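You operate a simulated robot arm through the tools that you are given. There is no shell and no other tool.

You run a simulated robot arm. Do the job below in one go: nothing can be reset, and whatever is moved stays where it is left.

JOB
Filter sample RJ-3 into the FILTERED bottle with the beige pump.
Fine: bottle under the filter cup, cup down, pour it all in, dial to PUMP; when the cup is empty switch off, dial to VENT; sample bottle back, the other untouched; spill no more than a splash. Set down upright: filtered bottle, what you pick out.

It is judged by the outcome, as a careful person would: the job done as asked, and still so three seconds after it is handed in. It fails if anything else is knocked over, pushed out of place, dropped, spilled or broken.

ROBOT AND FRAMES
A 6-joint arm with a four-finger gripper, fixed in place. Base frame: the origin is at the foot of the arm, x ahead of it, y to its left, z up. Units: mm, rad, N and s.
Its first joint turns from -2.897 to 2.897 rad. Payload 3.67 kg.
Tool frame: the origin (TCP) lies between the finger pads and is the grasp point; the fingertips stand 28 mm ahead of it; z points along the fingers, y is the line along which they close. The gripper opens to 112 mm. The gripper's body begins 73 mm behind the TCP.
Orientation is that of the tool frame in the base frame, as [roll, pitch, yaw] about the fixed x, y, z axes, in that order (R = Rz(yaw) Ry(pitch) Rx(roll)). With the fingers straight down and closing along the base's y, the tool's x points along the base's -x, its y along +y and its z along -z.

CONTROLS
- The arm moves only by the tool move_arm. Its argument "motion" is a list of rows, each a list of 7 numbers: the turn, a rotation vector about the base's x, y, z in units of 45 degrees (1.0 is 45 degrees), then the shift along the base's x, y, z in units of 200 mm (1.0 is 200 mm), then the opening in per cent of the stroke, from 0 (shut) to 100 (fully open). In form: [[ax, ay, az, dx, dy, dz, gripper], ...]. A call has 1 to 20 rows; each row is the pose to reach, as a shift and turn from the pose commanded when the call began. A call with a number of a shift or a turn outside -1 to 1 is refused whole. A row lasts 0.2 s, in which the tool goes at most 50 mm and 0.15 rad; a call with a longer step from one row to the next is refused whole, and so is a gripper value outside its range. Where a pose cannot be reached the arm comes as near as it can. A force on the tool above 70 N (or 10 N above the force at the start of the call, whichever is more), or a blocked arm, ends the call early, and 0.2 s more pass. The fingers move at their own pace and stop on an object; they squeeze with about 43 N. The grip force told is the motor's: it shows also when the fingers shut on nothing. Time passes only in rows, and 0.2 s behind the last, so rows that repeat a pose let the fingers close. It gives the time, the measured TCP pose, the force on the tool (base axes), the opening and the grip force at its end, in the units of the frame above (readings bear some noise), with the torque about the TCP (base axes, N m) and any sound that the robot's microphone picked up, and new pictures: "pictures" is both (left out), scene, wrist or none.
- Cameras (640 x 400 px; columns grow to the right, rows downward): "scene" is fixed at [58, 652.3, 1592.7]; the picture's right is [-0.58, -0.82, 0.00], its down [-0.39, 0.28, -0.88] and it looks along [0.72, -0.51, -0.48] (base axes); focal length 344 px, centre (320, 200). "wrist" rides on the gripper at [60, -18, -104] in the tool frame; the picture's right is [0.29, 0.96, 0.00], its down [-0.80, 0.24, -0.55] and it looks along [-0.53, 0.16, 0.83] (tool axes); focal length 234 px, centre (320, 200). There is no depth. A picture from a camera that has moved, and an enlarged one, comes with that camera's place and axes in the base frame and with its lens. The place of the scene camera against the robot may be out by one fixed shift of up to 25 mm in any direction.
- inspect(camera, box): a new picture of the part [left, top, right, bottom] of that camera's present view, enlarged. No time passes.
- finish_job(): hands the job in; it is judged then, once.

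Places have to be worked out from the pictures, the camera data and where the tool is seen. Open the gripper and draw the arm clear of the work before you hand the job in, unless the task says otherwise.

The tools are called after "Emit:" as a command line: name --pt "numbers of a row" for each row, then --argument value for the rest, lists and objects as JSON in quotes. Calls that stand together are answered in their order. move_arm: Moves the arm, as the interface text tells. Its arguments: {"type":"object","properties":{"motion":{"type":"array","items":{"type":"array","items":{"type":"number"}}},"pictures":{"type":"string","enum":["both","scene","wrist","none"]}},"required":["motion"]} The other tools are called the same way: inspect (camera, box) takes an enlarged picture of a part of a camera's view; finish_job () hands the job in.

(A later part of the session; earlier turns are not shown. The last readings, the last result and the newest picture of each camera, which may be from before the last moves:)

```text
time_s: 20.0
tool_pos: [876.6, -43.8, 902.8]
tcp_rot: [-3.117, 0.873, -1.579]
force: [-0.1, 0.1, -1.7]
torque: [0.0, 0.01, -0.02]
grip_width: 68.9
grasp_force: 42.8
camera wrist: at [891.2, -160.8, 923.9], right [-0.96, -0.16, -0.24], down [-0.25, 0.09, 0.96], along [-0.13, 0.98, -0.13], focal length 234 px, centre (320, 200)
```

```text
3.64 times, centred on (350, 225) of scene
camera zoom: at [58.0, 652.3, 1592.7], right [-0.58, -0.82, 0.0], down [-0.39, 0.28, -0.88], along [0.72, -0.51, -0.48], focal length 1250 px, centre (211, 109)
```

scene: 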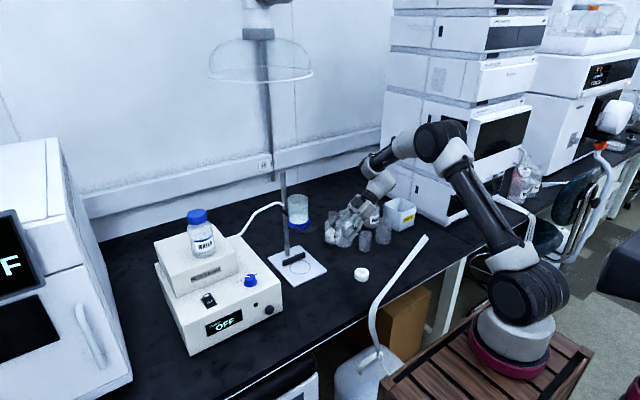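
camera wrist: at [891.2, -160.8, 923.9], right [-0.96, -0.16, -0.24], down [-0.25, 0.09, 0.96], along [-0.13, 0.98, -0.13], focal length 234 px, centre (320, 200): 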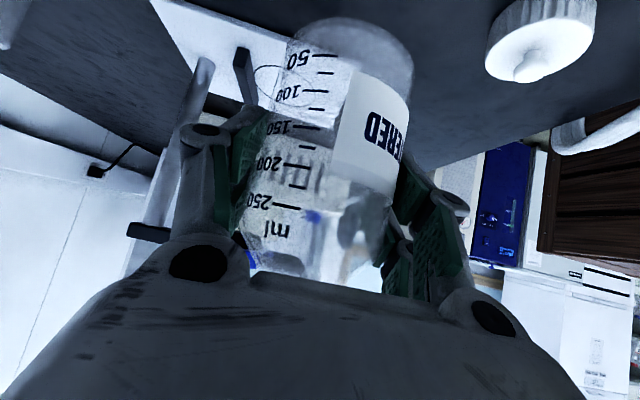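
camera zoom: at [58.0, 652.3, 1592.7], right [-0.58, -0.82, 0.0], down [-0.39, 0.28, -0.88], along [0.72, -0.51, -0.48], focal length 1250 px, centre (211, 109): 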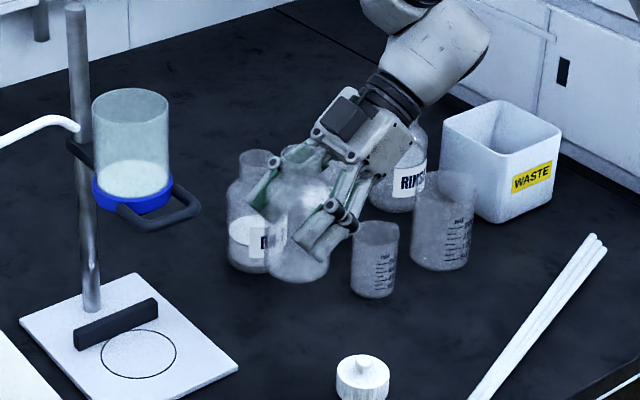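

Bottle upright and pointing +y. I lower to z≈853 and move in front of the stand at (926, 30), below the cup's stopper level.

Emit:
move_arm --pt "0 0 0 0.08 0.12 -0.06 45" --pt "0 0 0 0.16 0.24 -0.12 45" --pt "0 0 0 0.22 0.33 -0.19 45" --pt "0 0 0 0.247 0.369 -0.25 45" --pt "0 0 0 0.247 0.369 -0.25 45" --pictures "both"

Emit:
inspect --camera "scene" --box '[260, 170, 380, 290]'

Emit:
inspect --camera "wrist" --box '[180, 20, 460, 240]'

```text
time_s: 21.2
tool_pos: [926.1, 33.0, 855.0]
tcp_rot: [-3.117, 0.873, -1.581]
force: [-0.3, 0.3, -2.1]
torque: [0.01, -0.01, -0.01]
grip_width: 68.6
grasp_force: 43.1
camera wrist: at [940.9, -86.0, 874.4], right [-0.96, -0.16, -0.24], down [-0.25, 0.1, 0.96], along [-0.13, 0.98, -0.13], focal length 234 px, centre (320, 200)
```

scene: 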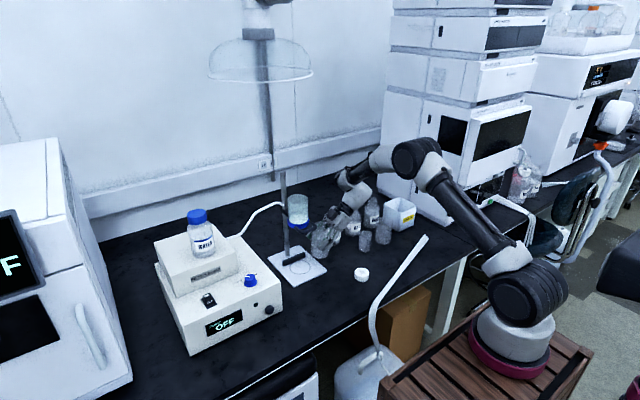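
wrist: 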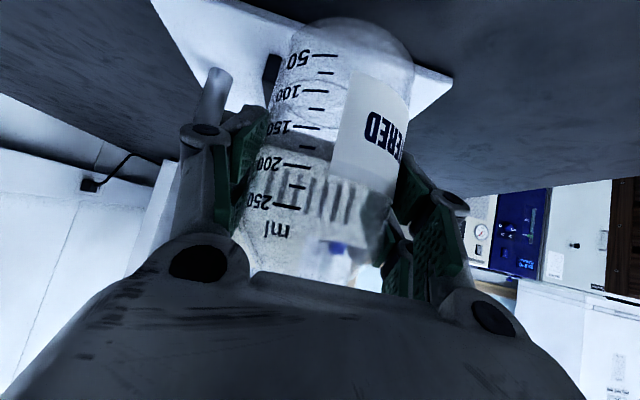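

```text
3.33 times, centred on (320, 230) of scene
camera zoom: at [58.0, 652.3, 1592.7], right [-0.58, -0.82, 0.0], down [-0.39, 0.28, -0.88], along [0.72, -0.51, -0.48], focal length 1146 px, centre (320, 100)
```

zoom: 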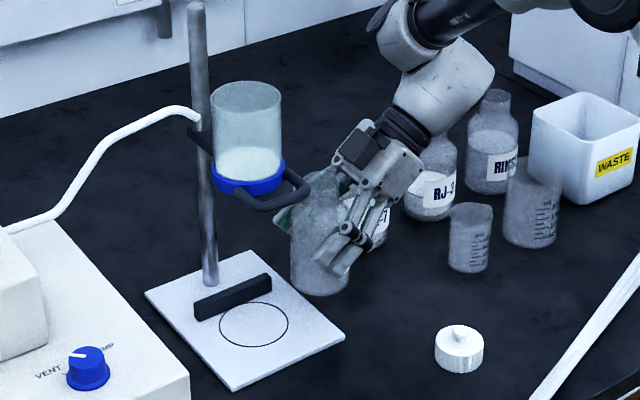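

```text
1.82 times, centred on (320, 130) of wrist
camera zoom: at [940.9, -86.0, 874.4], right [-0.96, -0.16, -0.24], down [-0.25, 0.1, 0.96], along [-0.13, 0.98, -0.13], focal length 426 px, centre (320, 327)
```

zoom: 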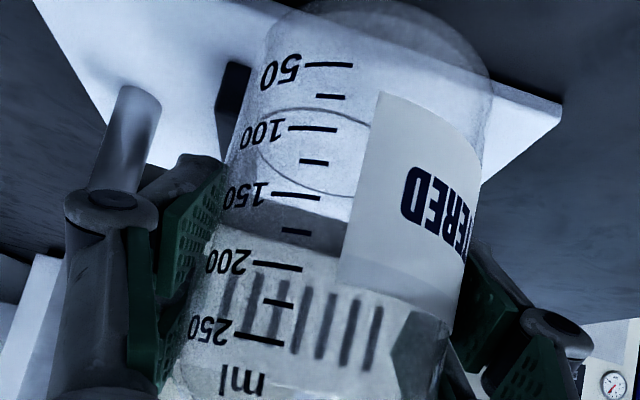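

Emit:
inspect --camera "scene" --box '[310, 190, 370, 240]'

```text
8.00 times, centred on (340, 215) of scene
camera zoom: at [58.0, 652.3, 1592.7], right [-0.58, -0.82, 0.0], down [-0.39, 0.28, -0.88], along [0.72, -0.51, -0.48], focal length 2750 px, centre (160, 80)
```

zoom: 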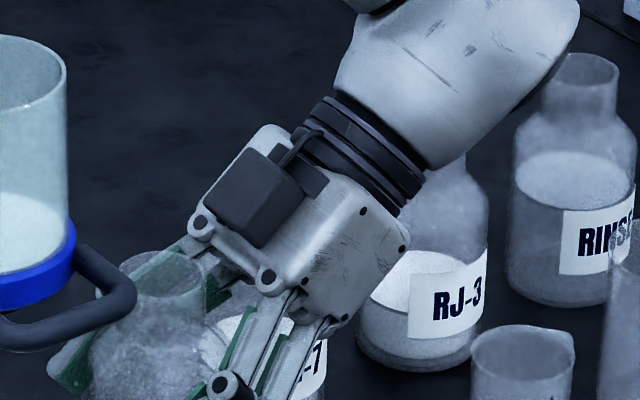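

The gripper carries a small black box on top, so I keep the insertion low (TCP z≈843) to clear the ring and stopper. I move slowly in +y toward the circle.

Emit:
move_arm --pt "0 0 0 0 0.05 -0.03 45" --pt "0 0 0 0 0.12 -0.06 45" --pt "0 0 0 0 0.19 -0.06 45" --pt "0 0 0 0 0.25 -0.06 45" --pt "0 0 0 0 0.25 -0.06 45" --pictures "both"

Emit:
inspect --camera "scene" --box '[260, 180, 360, 290]'

Emit:
inspect --camera "scene" --box '[280, 200, 340, 240]'

```text
time_s: 22.4
tool_pos: [926.9, 83.8, 842.4]
tcp_rot: [-3.117, 0.875, -1.58]
force: [0.0, 0.3, -2.1]
torque: [-0.02, 0.0, 0.01]
grip_width: 68.7
grasp_force: 43.2
camera wrist: at [940.3, -35.3, 862.1], right [-0.96, -0.16, -0.24], down [-0.25, 0.1, 0.96], along [-0.13, 0.98, -0.13], focal length 234 px, centre (320, 200)
```

scene: 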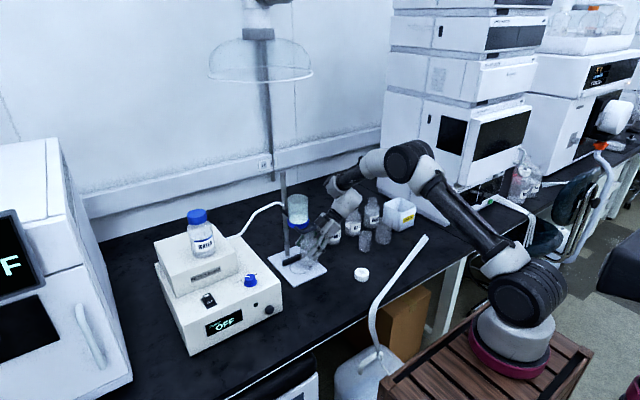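
wrist: 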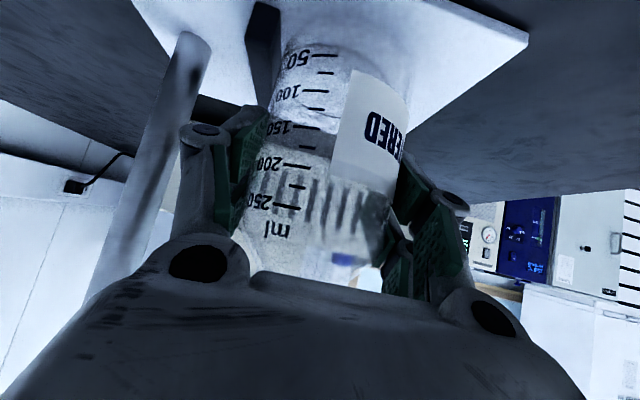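

```text
3.64 times, centred on (310, 235) of scene
camera zoom: at [58.0, 652.3, 1592.7], right [-0.58, -0.82, 0.0], down [-0.39, 0.28, -0.88], along [0.72, -0.51, -0.48], focal length 1250 px, centre (356, 73)
```

zoom: 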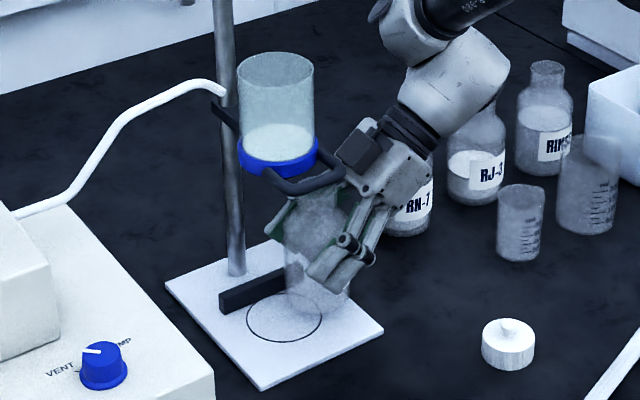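

```text
10.00 times, centred on (310, 220) of scene
camera zoom: at [58.0, 652.3, 1592.7], right [-0.58, -0.82, 0.0], down [-0.39, 0.28, -0.88], along [0.72, -0.51, -0.48], focal length 3438 px, centre (420, 0)
```

zoom: 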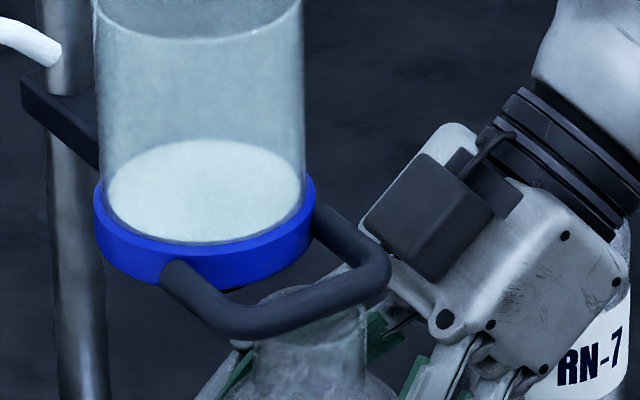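

Clearances look good (the box stays about 25 mm clear of the ring at the final place). I continue to the circle centre (925.5, 118.5).

Emit:
move_arm --pt "0 0 0 -0.002 0.06 0 45" --pt "0 0 0 -0.004 0.12 0 45" --pt "0 0 0 -0.006 0.173 0 45" --pt "0 0 0 -0.006 0.173 0 45" --pictures "both"

Emit:
inspect --camera "scene" --box '[260, 200, 350, 290]'

Emit:
inspect --camera "wrist" --box '[180, 0, 460, 200]'

```text
time_s: 23.4
tool_pos: [925.2, 115.5, 840.2]
tcp_rot: [-3.118, 0.873, -1.58]
force: [0.4, -0.8, -1.6]
torque: [0.01, 0.0, -0.01]
grip_width: 68.4
grasp_force: 42.9
camera wrist: at [939.1, -1.3, 861.5], right [-0.96, -0.16, -0.24], down [-0.25, 0.1, 0.96], along [-0.13, 0.98, -0.13], focal length 234 px, centre (320, 200)
```

scene: 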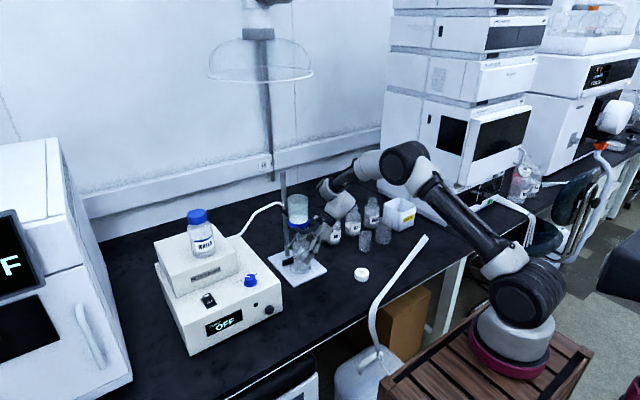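
wrist: 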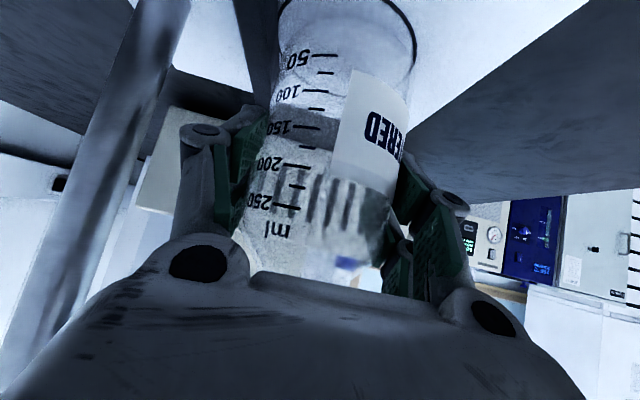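

```text
4.44 times, centred on (305, 245) of scene
camera zoom: at [58.0, 652.3, 1592.7], right [-0.58, -0.82, 0.0], down [-0.39, 0.28, -0.88], along [0.72, -0.51, -0.48], focal length 1528 px, centre (387, 0)
```

zoom: 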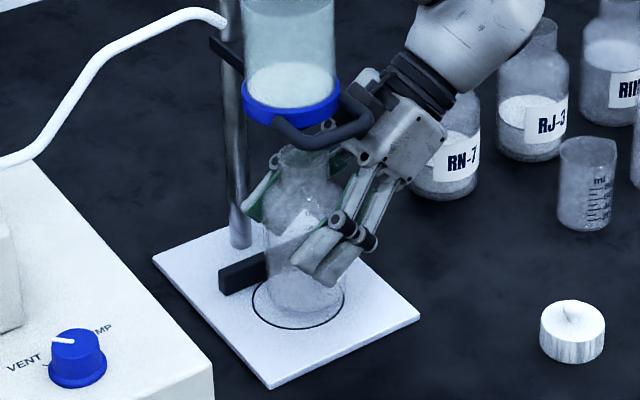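

```text
2.00 times, centred on (320, 100) of wrist
camera zoom: at [939.1, -1.3, 861.5], right [-0.96, -0.16, -0.24], down [-0.25, 0.1, 0.96], along [-0.13, 0.98, -0.13], focal length 468 px, centre (320, 400)
```

zoom: 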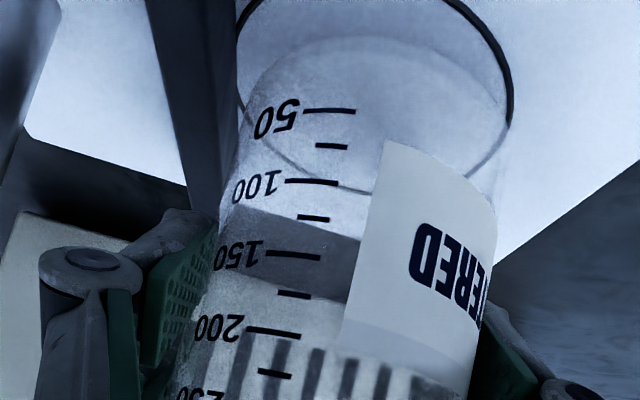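

Bottle base is nearly concentric with the circle (about 2–3 mm short in y). I nudge +2 mm in y and lower in small steps, watching the force.

Emit:
move_arm --pt "0 0 0 0 0.01 -0.01 45" --pt "0 0 0 0 0.01 -0.02 45" --pt "0 0 0 0 0.01 -0.02 45" --pictures "none"

Emit:
inspect --camera "scene" --box '[270, 235, 330, 290]'

```text
time_s: 24.2
tool_pos: [925.7, 119.0, 838.5]
tcp_rot: [-3.116, 0.873, -1.582]
force: [0.0, 0.3, -2.0]
torque: [0.02, -0.02, 0.0]
grip_width: 68.7
grasp_force: 42.5
```

```text
7.27 times, centred on (300, 262) of scene
camera zoom: at [58.0, 652.3, 1592.7], right [-0.58, -0.82, 0.0], down [-0.39, 0.28, -0.88], along [0.72, -0.51, -0.48], focal length 2500 px, centre (466, -254)
```

zoom: 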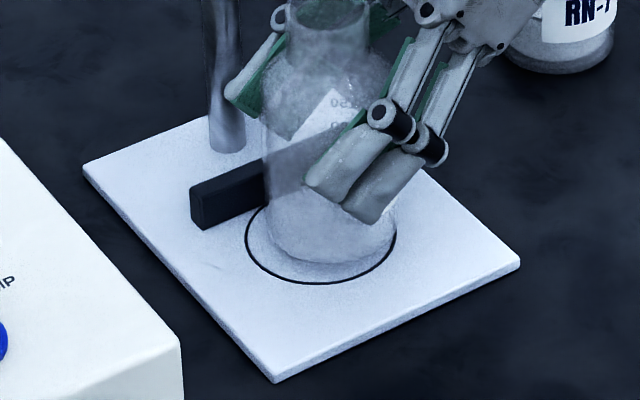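

The bottle sits roughly 4 mm short of the circle centre in y, so I shift +4 mm and take the next small steps down.

Emit:
move_arm --pt "0 0 0 0 0.01 0 45" --pt "0 0 0 0 0.02 -0.01 45" --pt "0 0 0 0 0.02 -0.02 45" --pt "0 0 0 0 0.02 -0.02 45" --pictures "wrist"

Emit:
inspect --camera "scene" --box '[270, 235, 330, 290]'

Emit:
inspect --camera "wrist" --box '[220, 0, 460, 150]'

```text
time_s: 25.2
tool_pos: [924.6, 121.5, 834.4]
tcp_rot: [-3.116, 0.874, -1.581]
force: [-0.8, 0.3, -2.3]
torque: [0.01, 0.0, -0.01]
grip_width: 68.6
grasp_force: 43.3
camera wrist: at [939.1, 3.8, 854.0], right [-0.96, -0.16, -0.24], down [-0.25, 0.1, 0.96], along [-0.13, 0.98, -0.13], focal length 234 px, centre (320, 200)
```

wrist: 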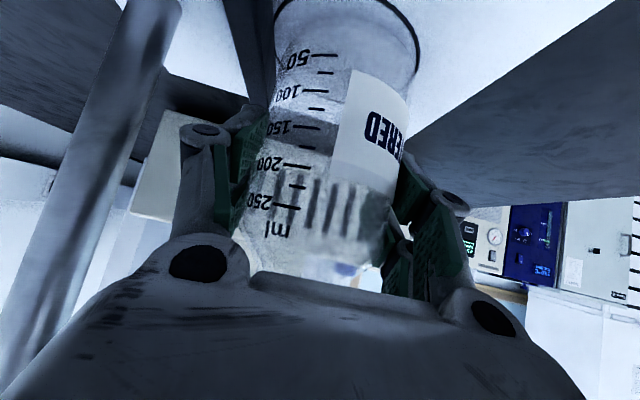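

```text
7.27 times, centred on (300, 262) of scene
camera zoom: at [58.0, 652.3, 1592.7], right [-0.58, -0.82, 0.0], down [-0.39, 0.28, -0.88], along [0.72, -0.51, -0.48], focal length 2500 px, centre (466, -254)
```

zoom: 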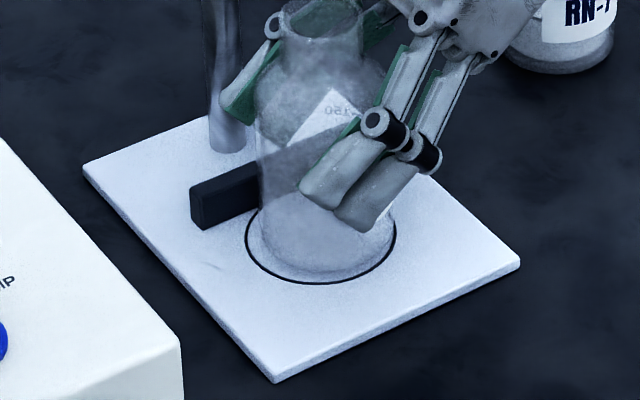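

```text
2.67 times, centred on (340, 75) of wrist
camera zoom: at [939.1, 3.8, 854.0], right [-0.96, -0.16, -0.24], down [-0.25, 0.1, 0.96], along [-0.13, 0.98, -0.13], focal length 624 px, centre (267, 533)
```

zoom: 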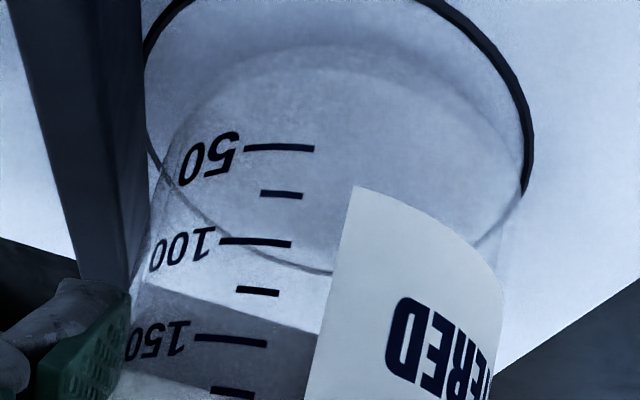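

Nearly touching the plate (about 2 mm left), centred within ~2 mm. I lower another 3 mm slowly and check the force.

Emit:
move_arm --pt "0 0 0 0.003 0.006 -0.005 45" --pt "0 0 0 0.005 0.008 -0.01 45" --pt "0 0 0 0.005 0.008 -0.015 45" --pt "0 0 0 0.005 0.008 -0.015 45" --pictures "none"

Emit:
inspect --camera "scene" --box '[270, 235, 330, 290]'

```text
time_s: 26.2
tool_pos: [925.4, 124.2, 830.6]
tcp_rot: [-3.119, 0.873, -1.581]
force: [0.2, -0.1, -2.2]
torque: [0.03, 0.0, 0.03]
grip_width: 68.3
grasp_force: 43.5
```

```text
7.27 times, centred on (300, 262) of scene
camera zoom: at [58.0, 652.3, 1592.7], right [-0.58, -0.82, 0.0], down [-0.39, 0.28, -0.88], along [0.72, -0.51, -0.48], focal length 2500 px, centre (466, -254)
```

zoom: 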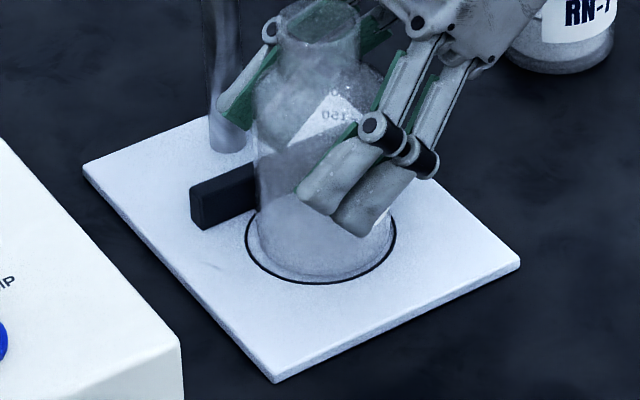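

Still no contact, and the bottle looks about 3 mm too near the robot. I shift +2.5 mm in x and keep lowering gently.

Emit:
move_arm --pt "0 0 0 0.006 -0.002 0 45" --pt "0 0 0 0.0125 -0.004 -0.005 45" --pt "0 0 0 0.0125 -0.004 -0.01 45" --pt "0 0 0 0.0125 -0.004 -0.01 45" --pictures "none"

Emit:
inspect --camera "scene" --box '[270, 235, 330, 290]'

```text
time_s: 27.2
tool_pos: [927.6, 123.5, 829.0]
tcp_rot: [-3.115, 0.87, -1.582]
force: [-1.8, -0.4, 5.7]
torque: [-0.02, 0.32, -0.04]
grip_width: 68.5
grasp_force: 43.1
```

```text
7.27 times, centred on (300, 262) of scene
camera zoom: at [58.0, 652.3, 1592.7], right [-0.58, -0.82, 0.0], down [-0.39, 0.28, -0.88], along [0.72, -0.51, -0.48], focal length 2500 px, centre (466, -254)
```

zoom: 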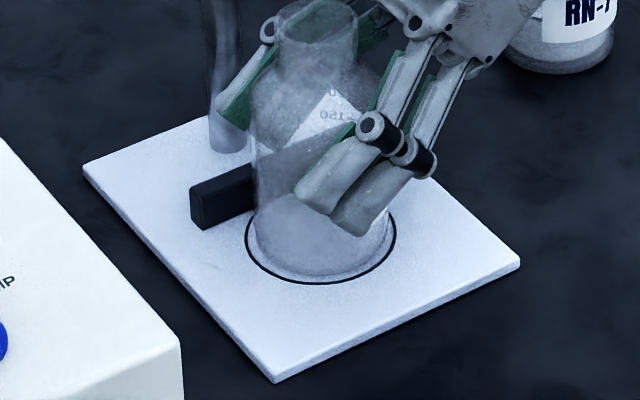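

Contact: the force rose by about 8 N and the bottle sits concentric in the circle. I release now.

Emit:
move_arm --pt "0 0 0 0 0 0.003 62" --pt "0 0 0 0 0 0.003 70" --pt "0 0 0 0 0 0.003 80" --pt "0 0 0 0 0 0.003 82" --pictures "both"

Emit:
inspect --camera "scene" --box '[260, 190, 350, 290]'

```text
time_s: 28.2
tool_pos: [928.7, 121.6, 829.6]
tcp_rot: [-3.116, 0.873, -1.582]
force: [-0.1, 0.5, 0.1]
torque: [0.01, 0.01, 0.01]
grip_width: 91.8
grasp_force: 0.1
camera wrist: at [942.4, 4.7, 849.4], right [-0.96, -0.16, -0.24], down [-0.25, 0.1, 0.96], along [-0.13, 0.98, -0.13], focal length 234 px, centre (320, 200)
```

scene: 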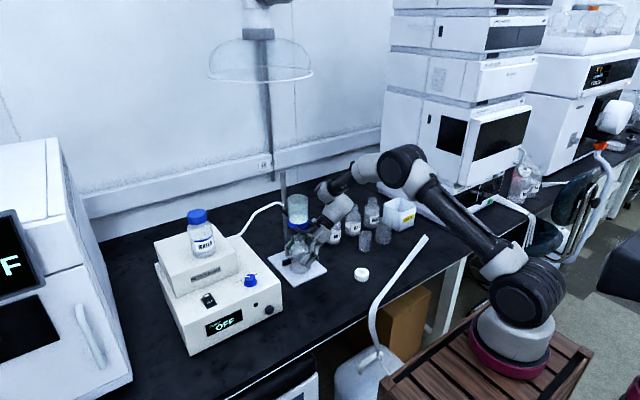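
wrist: 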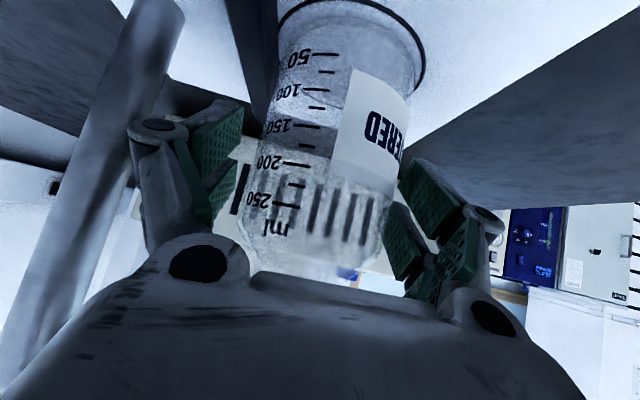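

```text
4.00 times, centred on (305, 240) of scene
camera zoom: at [58.0, 652.3, 1592.7], right [-0.58, -0.82, 0.0], down [-0.39, 0.28, -0.88], along [0.72, -0.51, -0.48], focal length 1375 px, centre (380, 40)
```

zoom: 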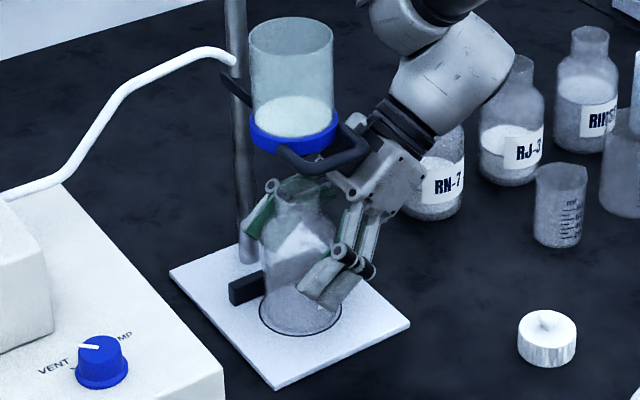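

Released cleanly; the bottle stands upright in the circle. I back out along the tool axis.

Emit:
move_arm --pt "0 0 0 0 -0.1 0.06 82" --pt "0 0 0 0 -0.22 0.14 82" --pt "0 0 0 0 -0.34 0.24 82" --pt "0 0 0 0 -0.46 0.36 82" --pt "0 0 0 -0.04 -0.56 0.48 82" --pt "0 0 0 -0.12 -0.62 0.62 82" --pictures "both"

Emit:
inspect --camera "wrist" --box '[180, 20, 460, 240]'

Emit:
inspect --camera "scene" --box '[260, 190, 350, 290]'

```text
time_s: 29.6
tool_pos: [904.5, -1.8, 954.6]
tcp_rot: [-3.118, 0.873, -1.582]
force: [-0.9, 0.7, -1.6]
torque: [0.04, 0.0, 0.03]
grip_width: 92.1
grasp_force: 0.0
camera wrist: at [918.7, -120.0, 974.7], right [-0.96, -0.16, -0.24], down [-0.25, 0.1, 0.96], along [-0.13, 0.98, -0.13], focal length 234 px, centre (320, 200)
```

scene: 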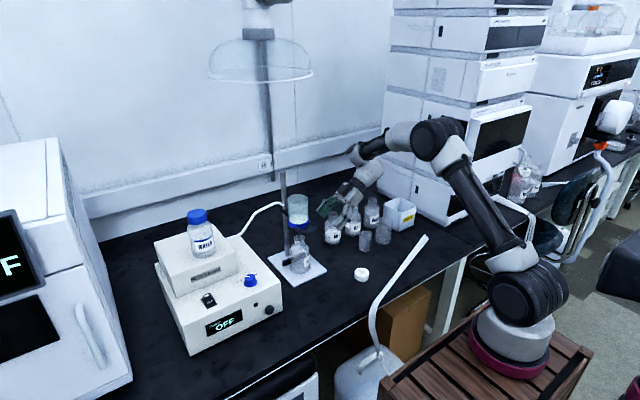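
wrist: 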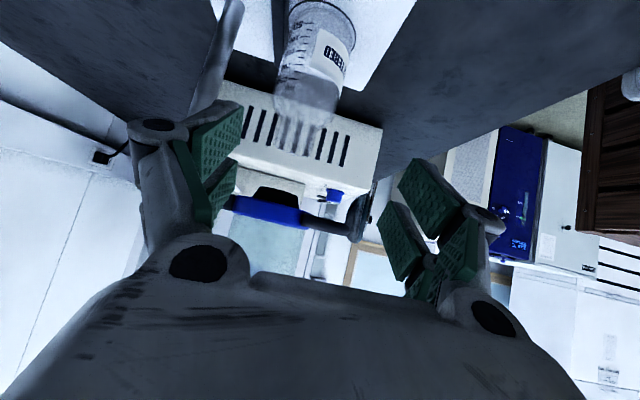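

```text
1.82 times, centred on (320, 130) of wrist
camera zoom: at [918.7, -120.0, 974.7], right [-0.96, -0.16, -0.24], down [-0.25, 0.1, 0.96], along [-0.13, 0.98, -0.13], focal length 426 px, centre (320, 327)
```

zoom: 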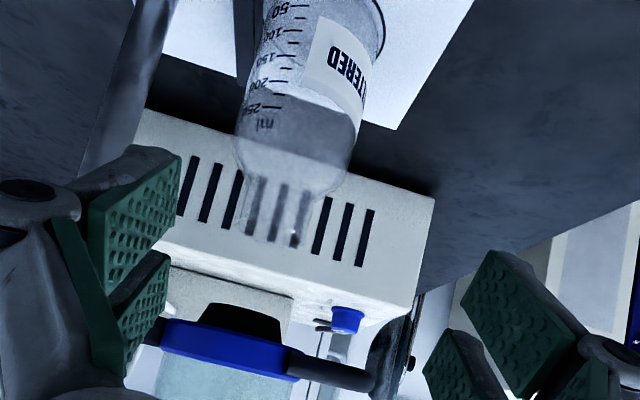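

```text
4.00 times, centred on (305, 240) of scene
camera zoom: at [58.0, 652.3, 1592.7], right [-0.58, -0.82, 0.0], down [-0.39, 0.28, -0.88], along [0.72, -0.51, -0.48], focal length 1375 px, centre (380, 40)
```

zoom: 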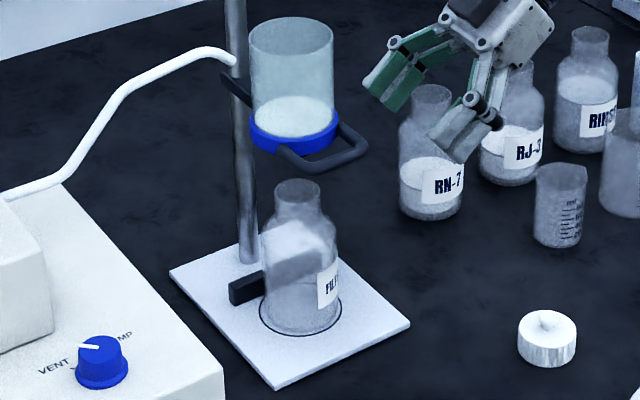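

Emit:
inspect --camera "wrist" --box '[240, 80, 360, 240]'

Emit:
inspect --camera "scene" --box '[270, 190, 340, 290]'

```text
2.50 times, centred on (300, 160) of wrist
camera zoom: at [918.7, -120.0, 974.7], right [-0.96, -0.16, -0.24], down [-0.25, 0.1, 0.96], along [-0.13, 0.98, -0.13], focal length 585 px, centre (370, 300)
```

zoom: 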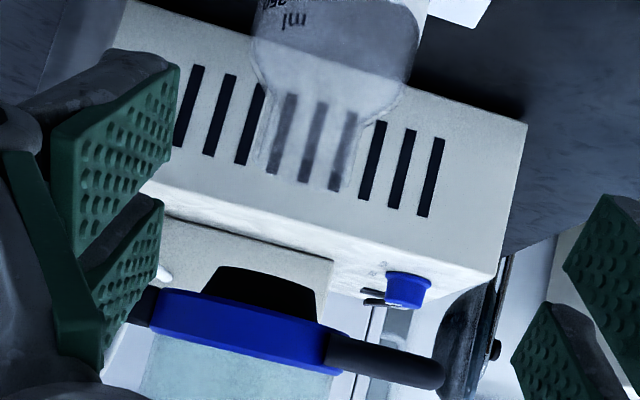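

```text
4.00 times, centred on (305, 240) of scene
camera zoom: at [58.0, 652.3, 1592.7], right [-0.58, -0.82, 0.0], down [-0.39, 0.28, -0.88], along [0.72, -0.51, -0.48], focal length 1375 px, centre (380, 40)
```

zoom: 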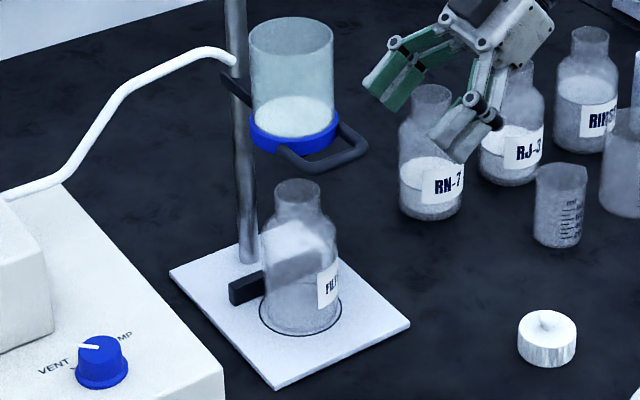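

Emit:
inspect --camera "wrist" --box '[250, 95, 310, 135]'

Emit:
inspect --camera "wrist" --box '[215, 145, 305, 205]'

```text
10.00 times, centred on (280, 115) of wrist
camera zoom: at [918.7, -120.0, 974.7], right [-0.96, -0.16, -0.24], down [-0.25, 0.1, 0.96], along [-0.13, 0.98, -0.13], focal length 2342 px, centre (720, 1050)
```

zoom: 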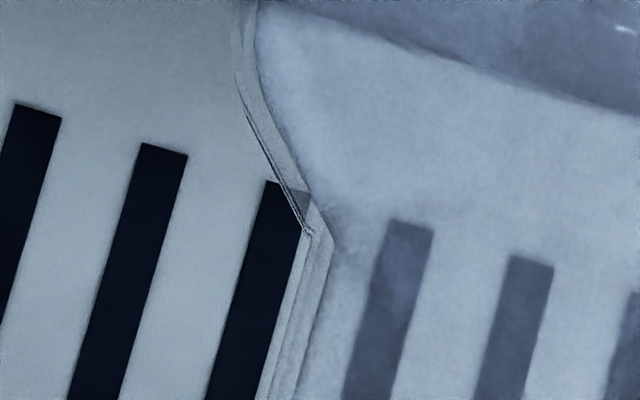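

```text
6.67 times, centred on (260, 175) of wrist
camera zoom: at [918.7, -120.0, 974.7], right [-0.96, -0.16, -0.24], down [-0.25, 0.1, 0.96], along [-0.13, 0.98, -0.13], focal length 1561 px, centre (720, 367)
```

zoom: 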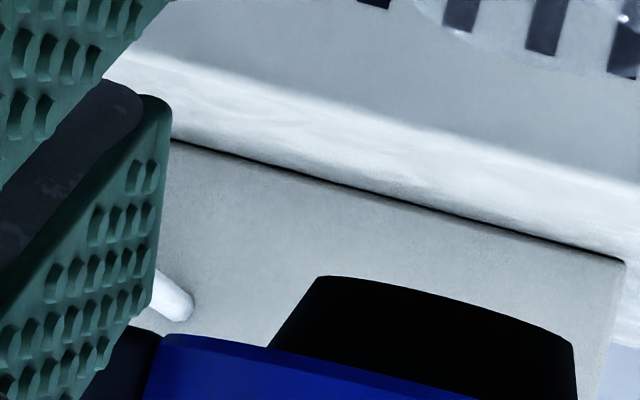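

The stopper's axis is about 4 mm further in +x than the bottle mouth (x≈930 vs 926), and its bottom is ~40 mm wide, so alignment matters. I'll re-approach along the same path, regrip and shift the bottle by that amount.

Emit:
move_arm --pt "0 0 0 0.08 0.06 -0.14 82" --pt "0 0 0 0.12 0.16 -0.26 82" --pt "0 0 0 0.12 0.28 -0.38 82" --pt "0 0 0 0.12 0.4 -0.48 82" --pt "0 0 0 0.12 0.52 -0.56 82" --pt "0 0 0 0.12 0.62 -0.62 82" --pt "0 0 0 0.12 0.62 -0.62 82" --pictures "wrist"

```text
time_s: 31.2
tool_pos: [929.9, 124.8, 829.7]
tcp_rot: [-3.117, 0.872, -1.582]
force: [0.3, 0.1, -0.5]
torque: [0.01, 0.02, 0.0]
grip_width: 91.9
grasp_force: 0.0
camera wrist: at [943.5, 6.2, 849.6], right [-0.96, -0.16, -0.24], down [-0.25, 0.1, 0.96], along [-0.13, 0.98, -0.13], focal length 234 px, centre (320, 200)
```

wrist: 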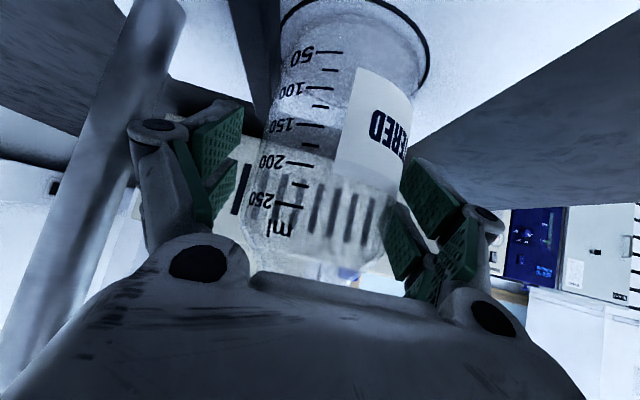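

Back in the same pose with the bottle between the fingers. I close, lift 3 mm, shift +4.4 mm in x and set down again.

Emit:
move_arm --pt "0 0 0 0 0 0 66" --pt "0 0 0 0 0 0 55" --pt "0 0 0 0 0 0 45" --pt "0 0 0 0 0 0 45" --pt "0 0 0 0 0 0.01 45" --pt "0 0 0 0 0 0.02 45" --pt "0 0 0 0.01 0 0.02 45" --pt "0 0 0 0.02 0 0.02 45" --pt "0 0 0 0.02 0 0.02 45" --pictures "wrist"

Emit:
inspect --camera "scene" --box '[270, 235, 330, 290]'

```text
time_s: 33.2
tool_pos: [932.7, 123.4, 833.8]
tcp_rot: [-3.119, 0.873, -1.581]
force: [-9.1, 0.9, -1.4]
torque: [0.06, 0.55, 0.02]
grip_width: 68.2
grasp_force: 42.9
camera wrist: at [946.3, 5.1, 853.6], right [-0.96, -0.16, -0.23], down [-0.25, 0.09, 0.96], along [-0.13, 0.98, -0.13], focal length 234 px, centre (320, 200)
```

wrist: 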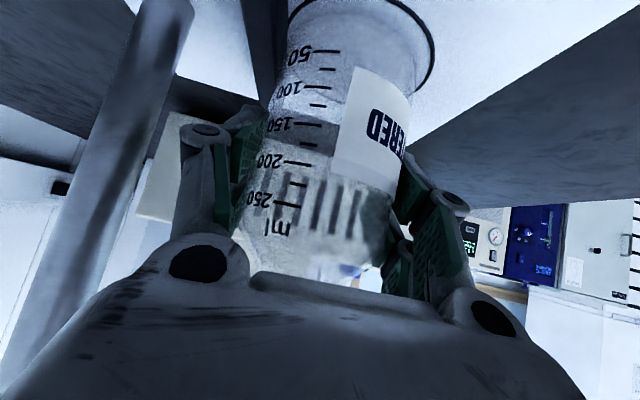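

```text
7.27 times, centred on (300, 262) of scene
camera zoom: at [58.0, 652.3, 1592.7], right [-0.58, -0.82, 0.0], down [-0.39, 0.28, -0.88], along [0.72, -0.51, -0.48], focal length 2500 px, centre (466, -254)
```

zoom: 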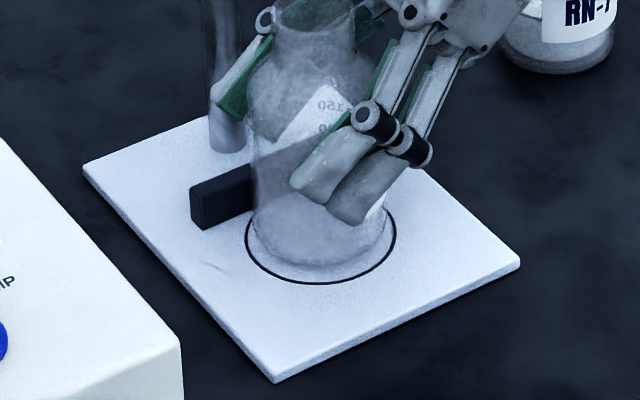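

The bottle now presses against the black stop bar (−9 N), so it's at its designed back position. I back off ~1.5 mm to relieve the force and lower onto the plate.

Emit:
move_arm --pt "0 0 0 -0.004 0 0 45" --pt "0 0 0 -0.008 0 -0.005 45" --pt "0 0 0 -0.008 0 -0.01 45" --pt "0 0 0 -0.008 0 -0.016 45" --pt "0 0 0 -0.008 0 -0.016 45" --pictures "none"

```text
time_s: 34.4
tool_pos: [929.9, 123.5, 830.6]
tcp_rot: [-3.118, 0.87, -1.581]
force: [0.2, 0.2, -2.0]
torque: [-0.02, 0.03, 0.0]
grip_width: 68.5
grasp_force: 42.6
```

Emit:
move_arm --pt "0 0 0 0.003 0 -0.004 45" --pt "0 0 0 0.003 0 -0.008 45" --pt "0 0 0 0.003 0 -0.011 45" --pt "0 0 0 0.003 0 -0.011 45" --pictures "none"

```text
time_s: 35.4
tool_pos: [931.1, 123.3, 828.5]
tcp_rot: [-3.112, 0.873, -1.58]
force: [2.4, -3.0, 18.0]
torque: [-0.34, 0.53, 0.11]
grip_width: 68.5
grasp_force: 42.8
```

Firm contact with the plate (18 N up). Releasing and backing out along the same path.

Emit:
move_arm --pt "0 0 0 0 0 0.006 50" --pt "0 0 0 0 0 0.006 66" --pt "0 0 0 0 0 0.006 76" --pt "0 0 0 0 0 0.006 82" --pt "0 0 0 0 0 0.006 82" --pictures "wrist"

Emit:
inspect --camera "scene" --box '[260, 190, 350, 290]'

```text
time_s: 36.6
tool_pos: [930.9, 123.3, 829.2]
tcp_rot: [-3.117, 0.873, -1.582]
force: [0.2, 0.1, 0.1]
torque: [0.0, -0.02, 0.0]
grip_width: 91.7
grasp_force: 0.1
camera wrist: at [945.4, 5.6, 849.4], right [-0.96, -0.16, -0.24], down [-0.25, 0.1, 0.96], along [-0.13, 0.98, -0.13], focal length 234 px, centre (320, 200)
```

wrist: 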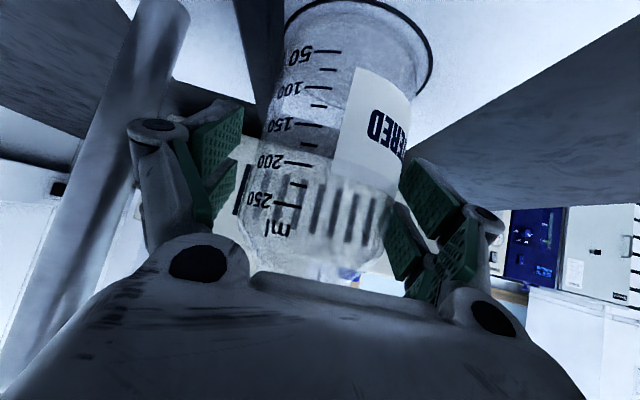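

```text
4.00 times, centred on (305, 240) of scene
camera zoom: at [58.0, 652.3, 1592.7], right [-0.58, -0.82, 0.0], down [-0.39, 0.28, -0.88], along [0.72, -0.51, -0.48], focal length 1375 px, centre (380, 40)
```

zoom: 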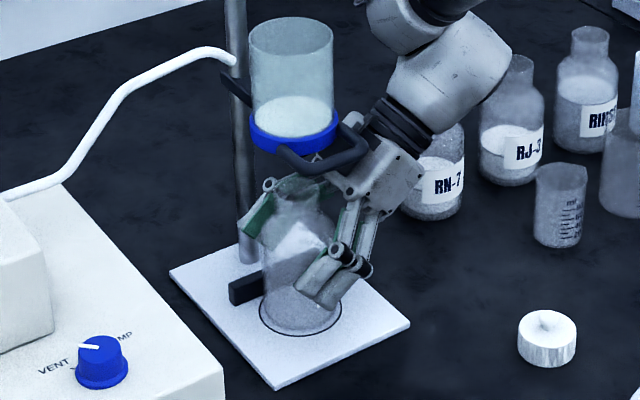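

Bottle stands upright against the stop bar. I retract along the same safe path and recheck its alignment with the stopper.

Emit:
move_arm --pt "0 0 0 0 -0.1 0.06 82" --pt "0 0 0 0 -0.22 0.14 82" --pt "0 0 0 0 -0.34 0.24 82" --pt "0 0 0 0 -0.46 0.36 82" --pt "0 0 0 -0.04 -0.56 0.48 82" --pt "0 0 0 -0.12 -0.62 0.62 82" --pt "0 0 0 -0.12 -0.62 0.62 82" --pictures "wrist"

Emit:
inspect --camera "wrist" --box '[230, 100, 350, 200]'

Emit:
inspect --camera "scene" --box '[270, 190, 340, 290]'

```text
time_s: 38.2
tool_pos: [905.2, -2.3, 954.3]
tcp_rot: [-3.118, 0.874, -1.582]
force: [-0.7, -0.6, -0.9]
torque: [0.04, -0.02, -0.01]
grip_width: 92.0
grasp_force: 0.1
camera wrist: at [920.3, -119.9, 974.4], right [-0.96, -0.16, -0.24], down [-0.25, 0.1, 0.96], along [-0.13, 0.98, -0.13], focal length 234 px, centre (320, 200)
```

wrist: 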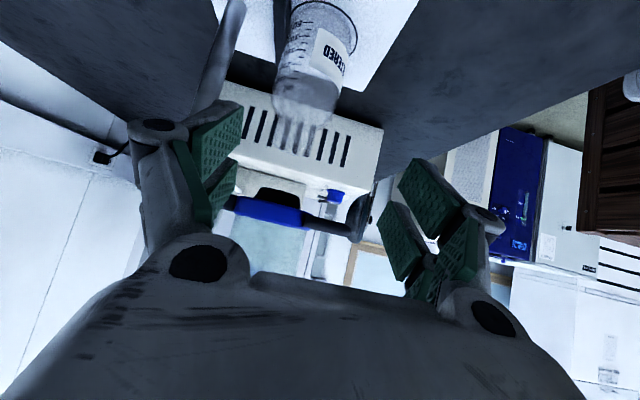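

```text
4.00 times, centred on (290, 150) of wrist
camera zoom: at [920.3, -119.9, 974.4], right [-0.96, -0.16, -0.24], down [-0.25, 0.1, 0.96], along [-0.13, 0.98, -0.13], focal length 937 px, centre (440, 400)
```

zoom: 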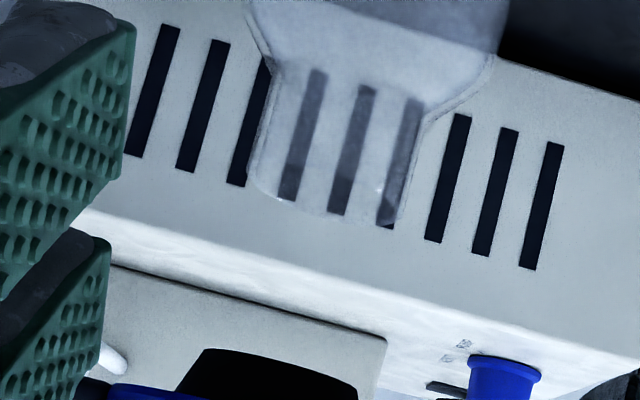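

```text
4.00 times, centred on (305, 240) of scene
camera zoom: at [58.0, 652.3, 1592.7], right [-0.58, -0.82, 0.0], down [-0.39, 0.28, -0.88], along [0.72, -0.51, -0.48], focal length 1375 px, centre (380, 40)
```

zoom: 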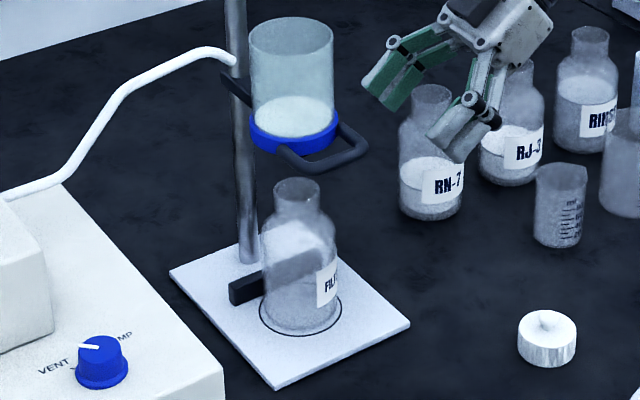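

The mouth (x≈930.1) and stopper (x≈930.3) are now aligned. Next I go to push the cup down by its handle: bring the tool back to vertical, with closed fingers, staying above and in front of the cup.

Emit:
move_arm --pt "-0.16 0 0 -0.05 0.02 0.1 82" --pt "-0.33 0 0 -0.1 0.04 0.2 60" --pt "-0.5 0 0 -0.15 0.08 0.32 30" --pt "-0.66 0 0 -0.2 0.14 0.44 0" --pt "-0.83 0 0 -0.25 0.2 0.56 0" --pt "-1.0 0 0 -0.28 0.26 0.66 0" --pictures "none"

Emit:
move_arm --pt "-0.0175 0.0073 -0.1666 0 0.02 0 0" --pt "-0.035 0.0146 -0.3332 0 0.04 0 0" --pt "-0.0525 0.0218 -0.4998 0 0.06 0 0" --pt "-0.07 0.0291 -0.6663 0 0.08 0 0" --pt "-0.0875 0.0364 -0.833 0 0.1 0 0" --pt "-0.105 0.0437 -0.9995 0 0.12 0 0" --pictures "scene"

```text
time_s: 39.6
tool_pos: [850.6, 49.9, 1087.4]
tcp_rot: [-3.109, 0.085, -1.581]
force: [0.2, -0.8, 0.2]
torque: [0.03, 0.03, 0.01]
grip_width: 0.0
grasp_force: 35.7
```

```text
time_s: 41.0
tool_pos: [851.0, 74.8, 1085.6]
tcp_rot: [-3.108, 0.0, -2.364]
force: [-0.2, 0.0, 0.4]
torque: [-0.02, 0.06, 0.0]
grip_width: 0.0
grasp_force: 35.6
```

scene: 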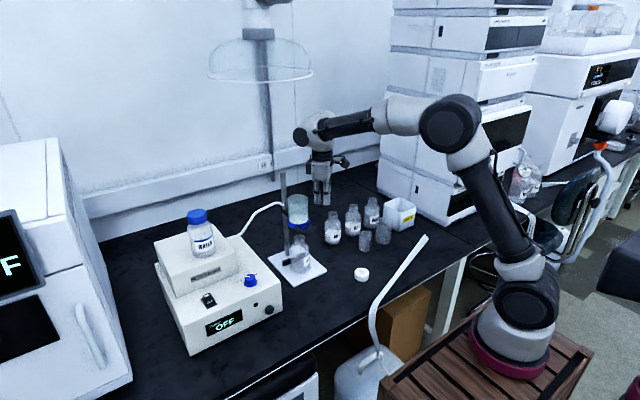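

Emit:
move_arm --pt "0.0066 0.0027 -0.165 0 0.02 0 0" --pt "0.0132 0.0054 -0.33 0 0.05 0 0" --pt "0.0198 0.0081 -0.495 -0.02 0.09 0 0" --pt "0.0264 0.0108 -0.66 -0.03 0.13 0 0" --pt "0.033 0.0135 -0.825 -0.05 0.17 0 0" --pt "0.0396 0.0162 -0.99 -0.08 0.21 0 0" --pt "0.0396 0.0162 -0.99 -0.08 0.21 0 0" --pictures "both"

Emit:
inspect --camera "wrist" --box '[220, 90, 420, 270]'

Emit:
inspect --camera "scene" --box '[270, 150, 350, 230]'

```text
time_s: 42.6
tool_pos: [835.0, 117.0, 1086.1]
tcp_rot: [-3.141, 0.001, -3.141]
force: [-0.2, 0.8, 1.2]
torque: [-0.01, 0.02, -0.02]
grip_width: 0.0
grasp_force: 35.8
camera wrist: at [775.0, 100.0, 1188.4], right [-0.29, 0.96, 0.0], down [0.8, 0.24, 0.55], along [0.53, 0.16, -0.83], focal length 234 px, centre (320, 200)
```

scene: 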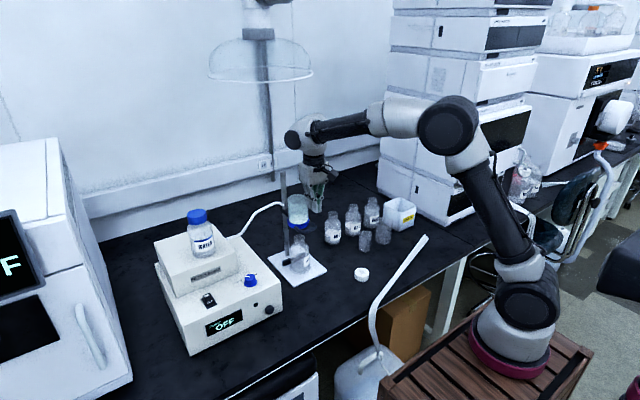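
wrist: 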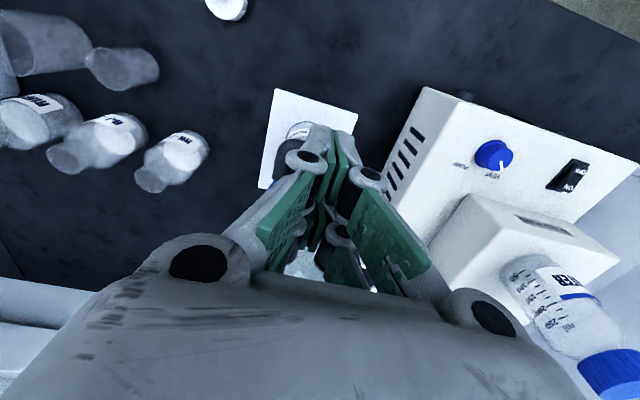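

```text
2.22 times, centred on (320, 180) of wrist
camera zoom: at [775.0, 100.0, 1188.4], right [-0.29, 0.96, 0.0], down [0.8, 0.24, 0.55], along [0.53, 0.16, -0.83], focal length 520 px, centre (320, 244)
```

zoom: 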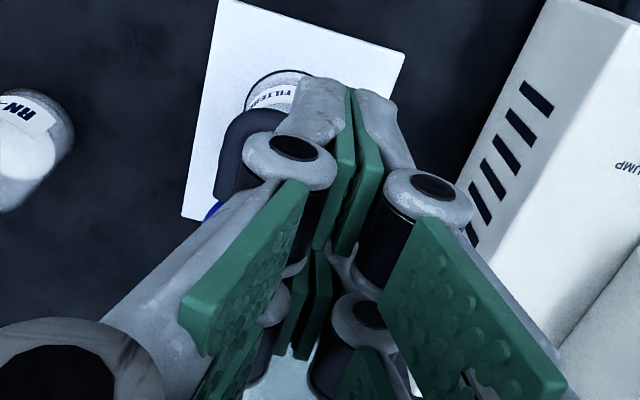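

```text
5.00 times, centred on (310, 190) of scene
camera zoom: at [58.0, 652.3, 1592.7], right [-0.58, -0.82, 0.0], down [-0.39, 0.28, -0.88], along [0.72, -0.51, -0.48], focal length 1719 px, centre (370, 250)
```

zoom: 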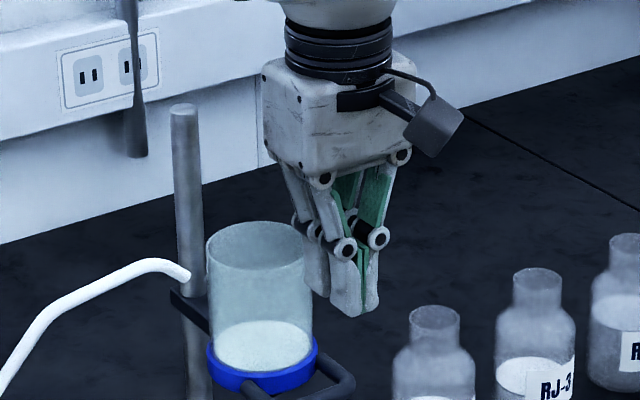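

Emit:
inspect --camera "scene" --box '[285, 195, 345, 245]'

```text
8.00 times, centred on (315, 220) of scene
camera zoom: at [58.0, 652.3, 1592.7], right [-0.58, -0.82, 0.0], down [-0.39, 0.28, -0.88], along [0.72, -0.51, -0.48], focal length 2750 px, centre (360, 40)
```

zoom: 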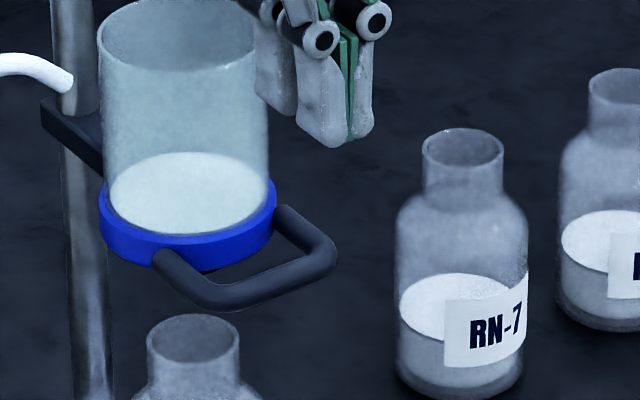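

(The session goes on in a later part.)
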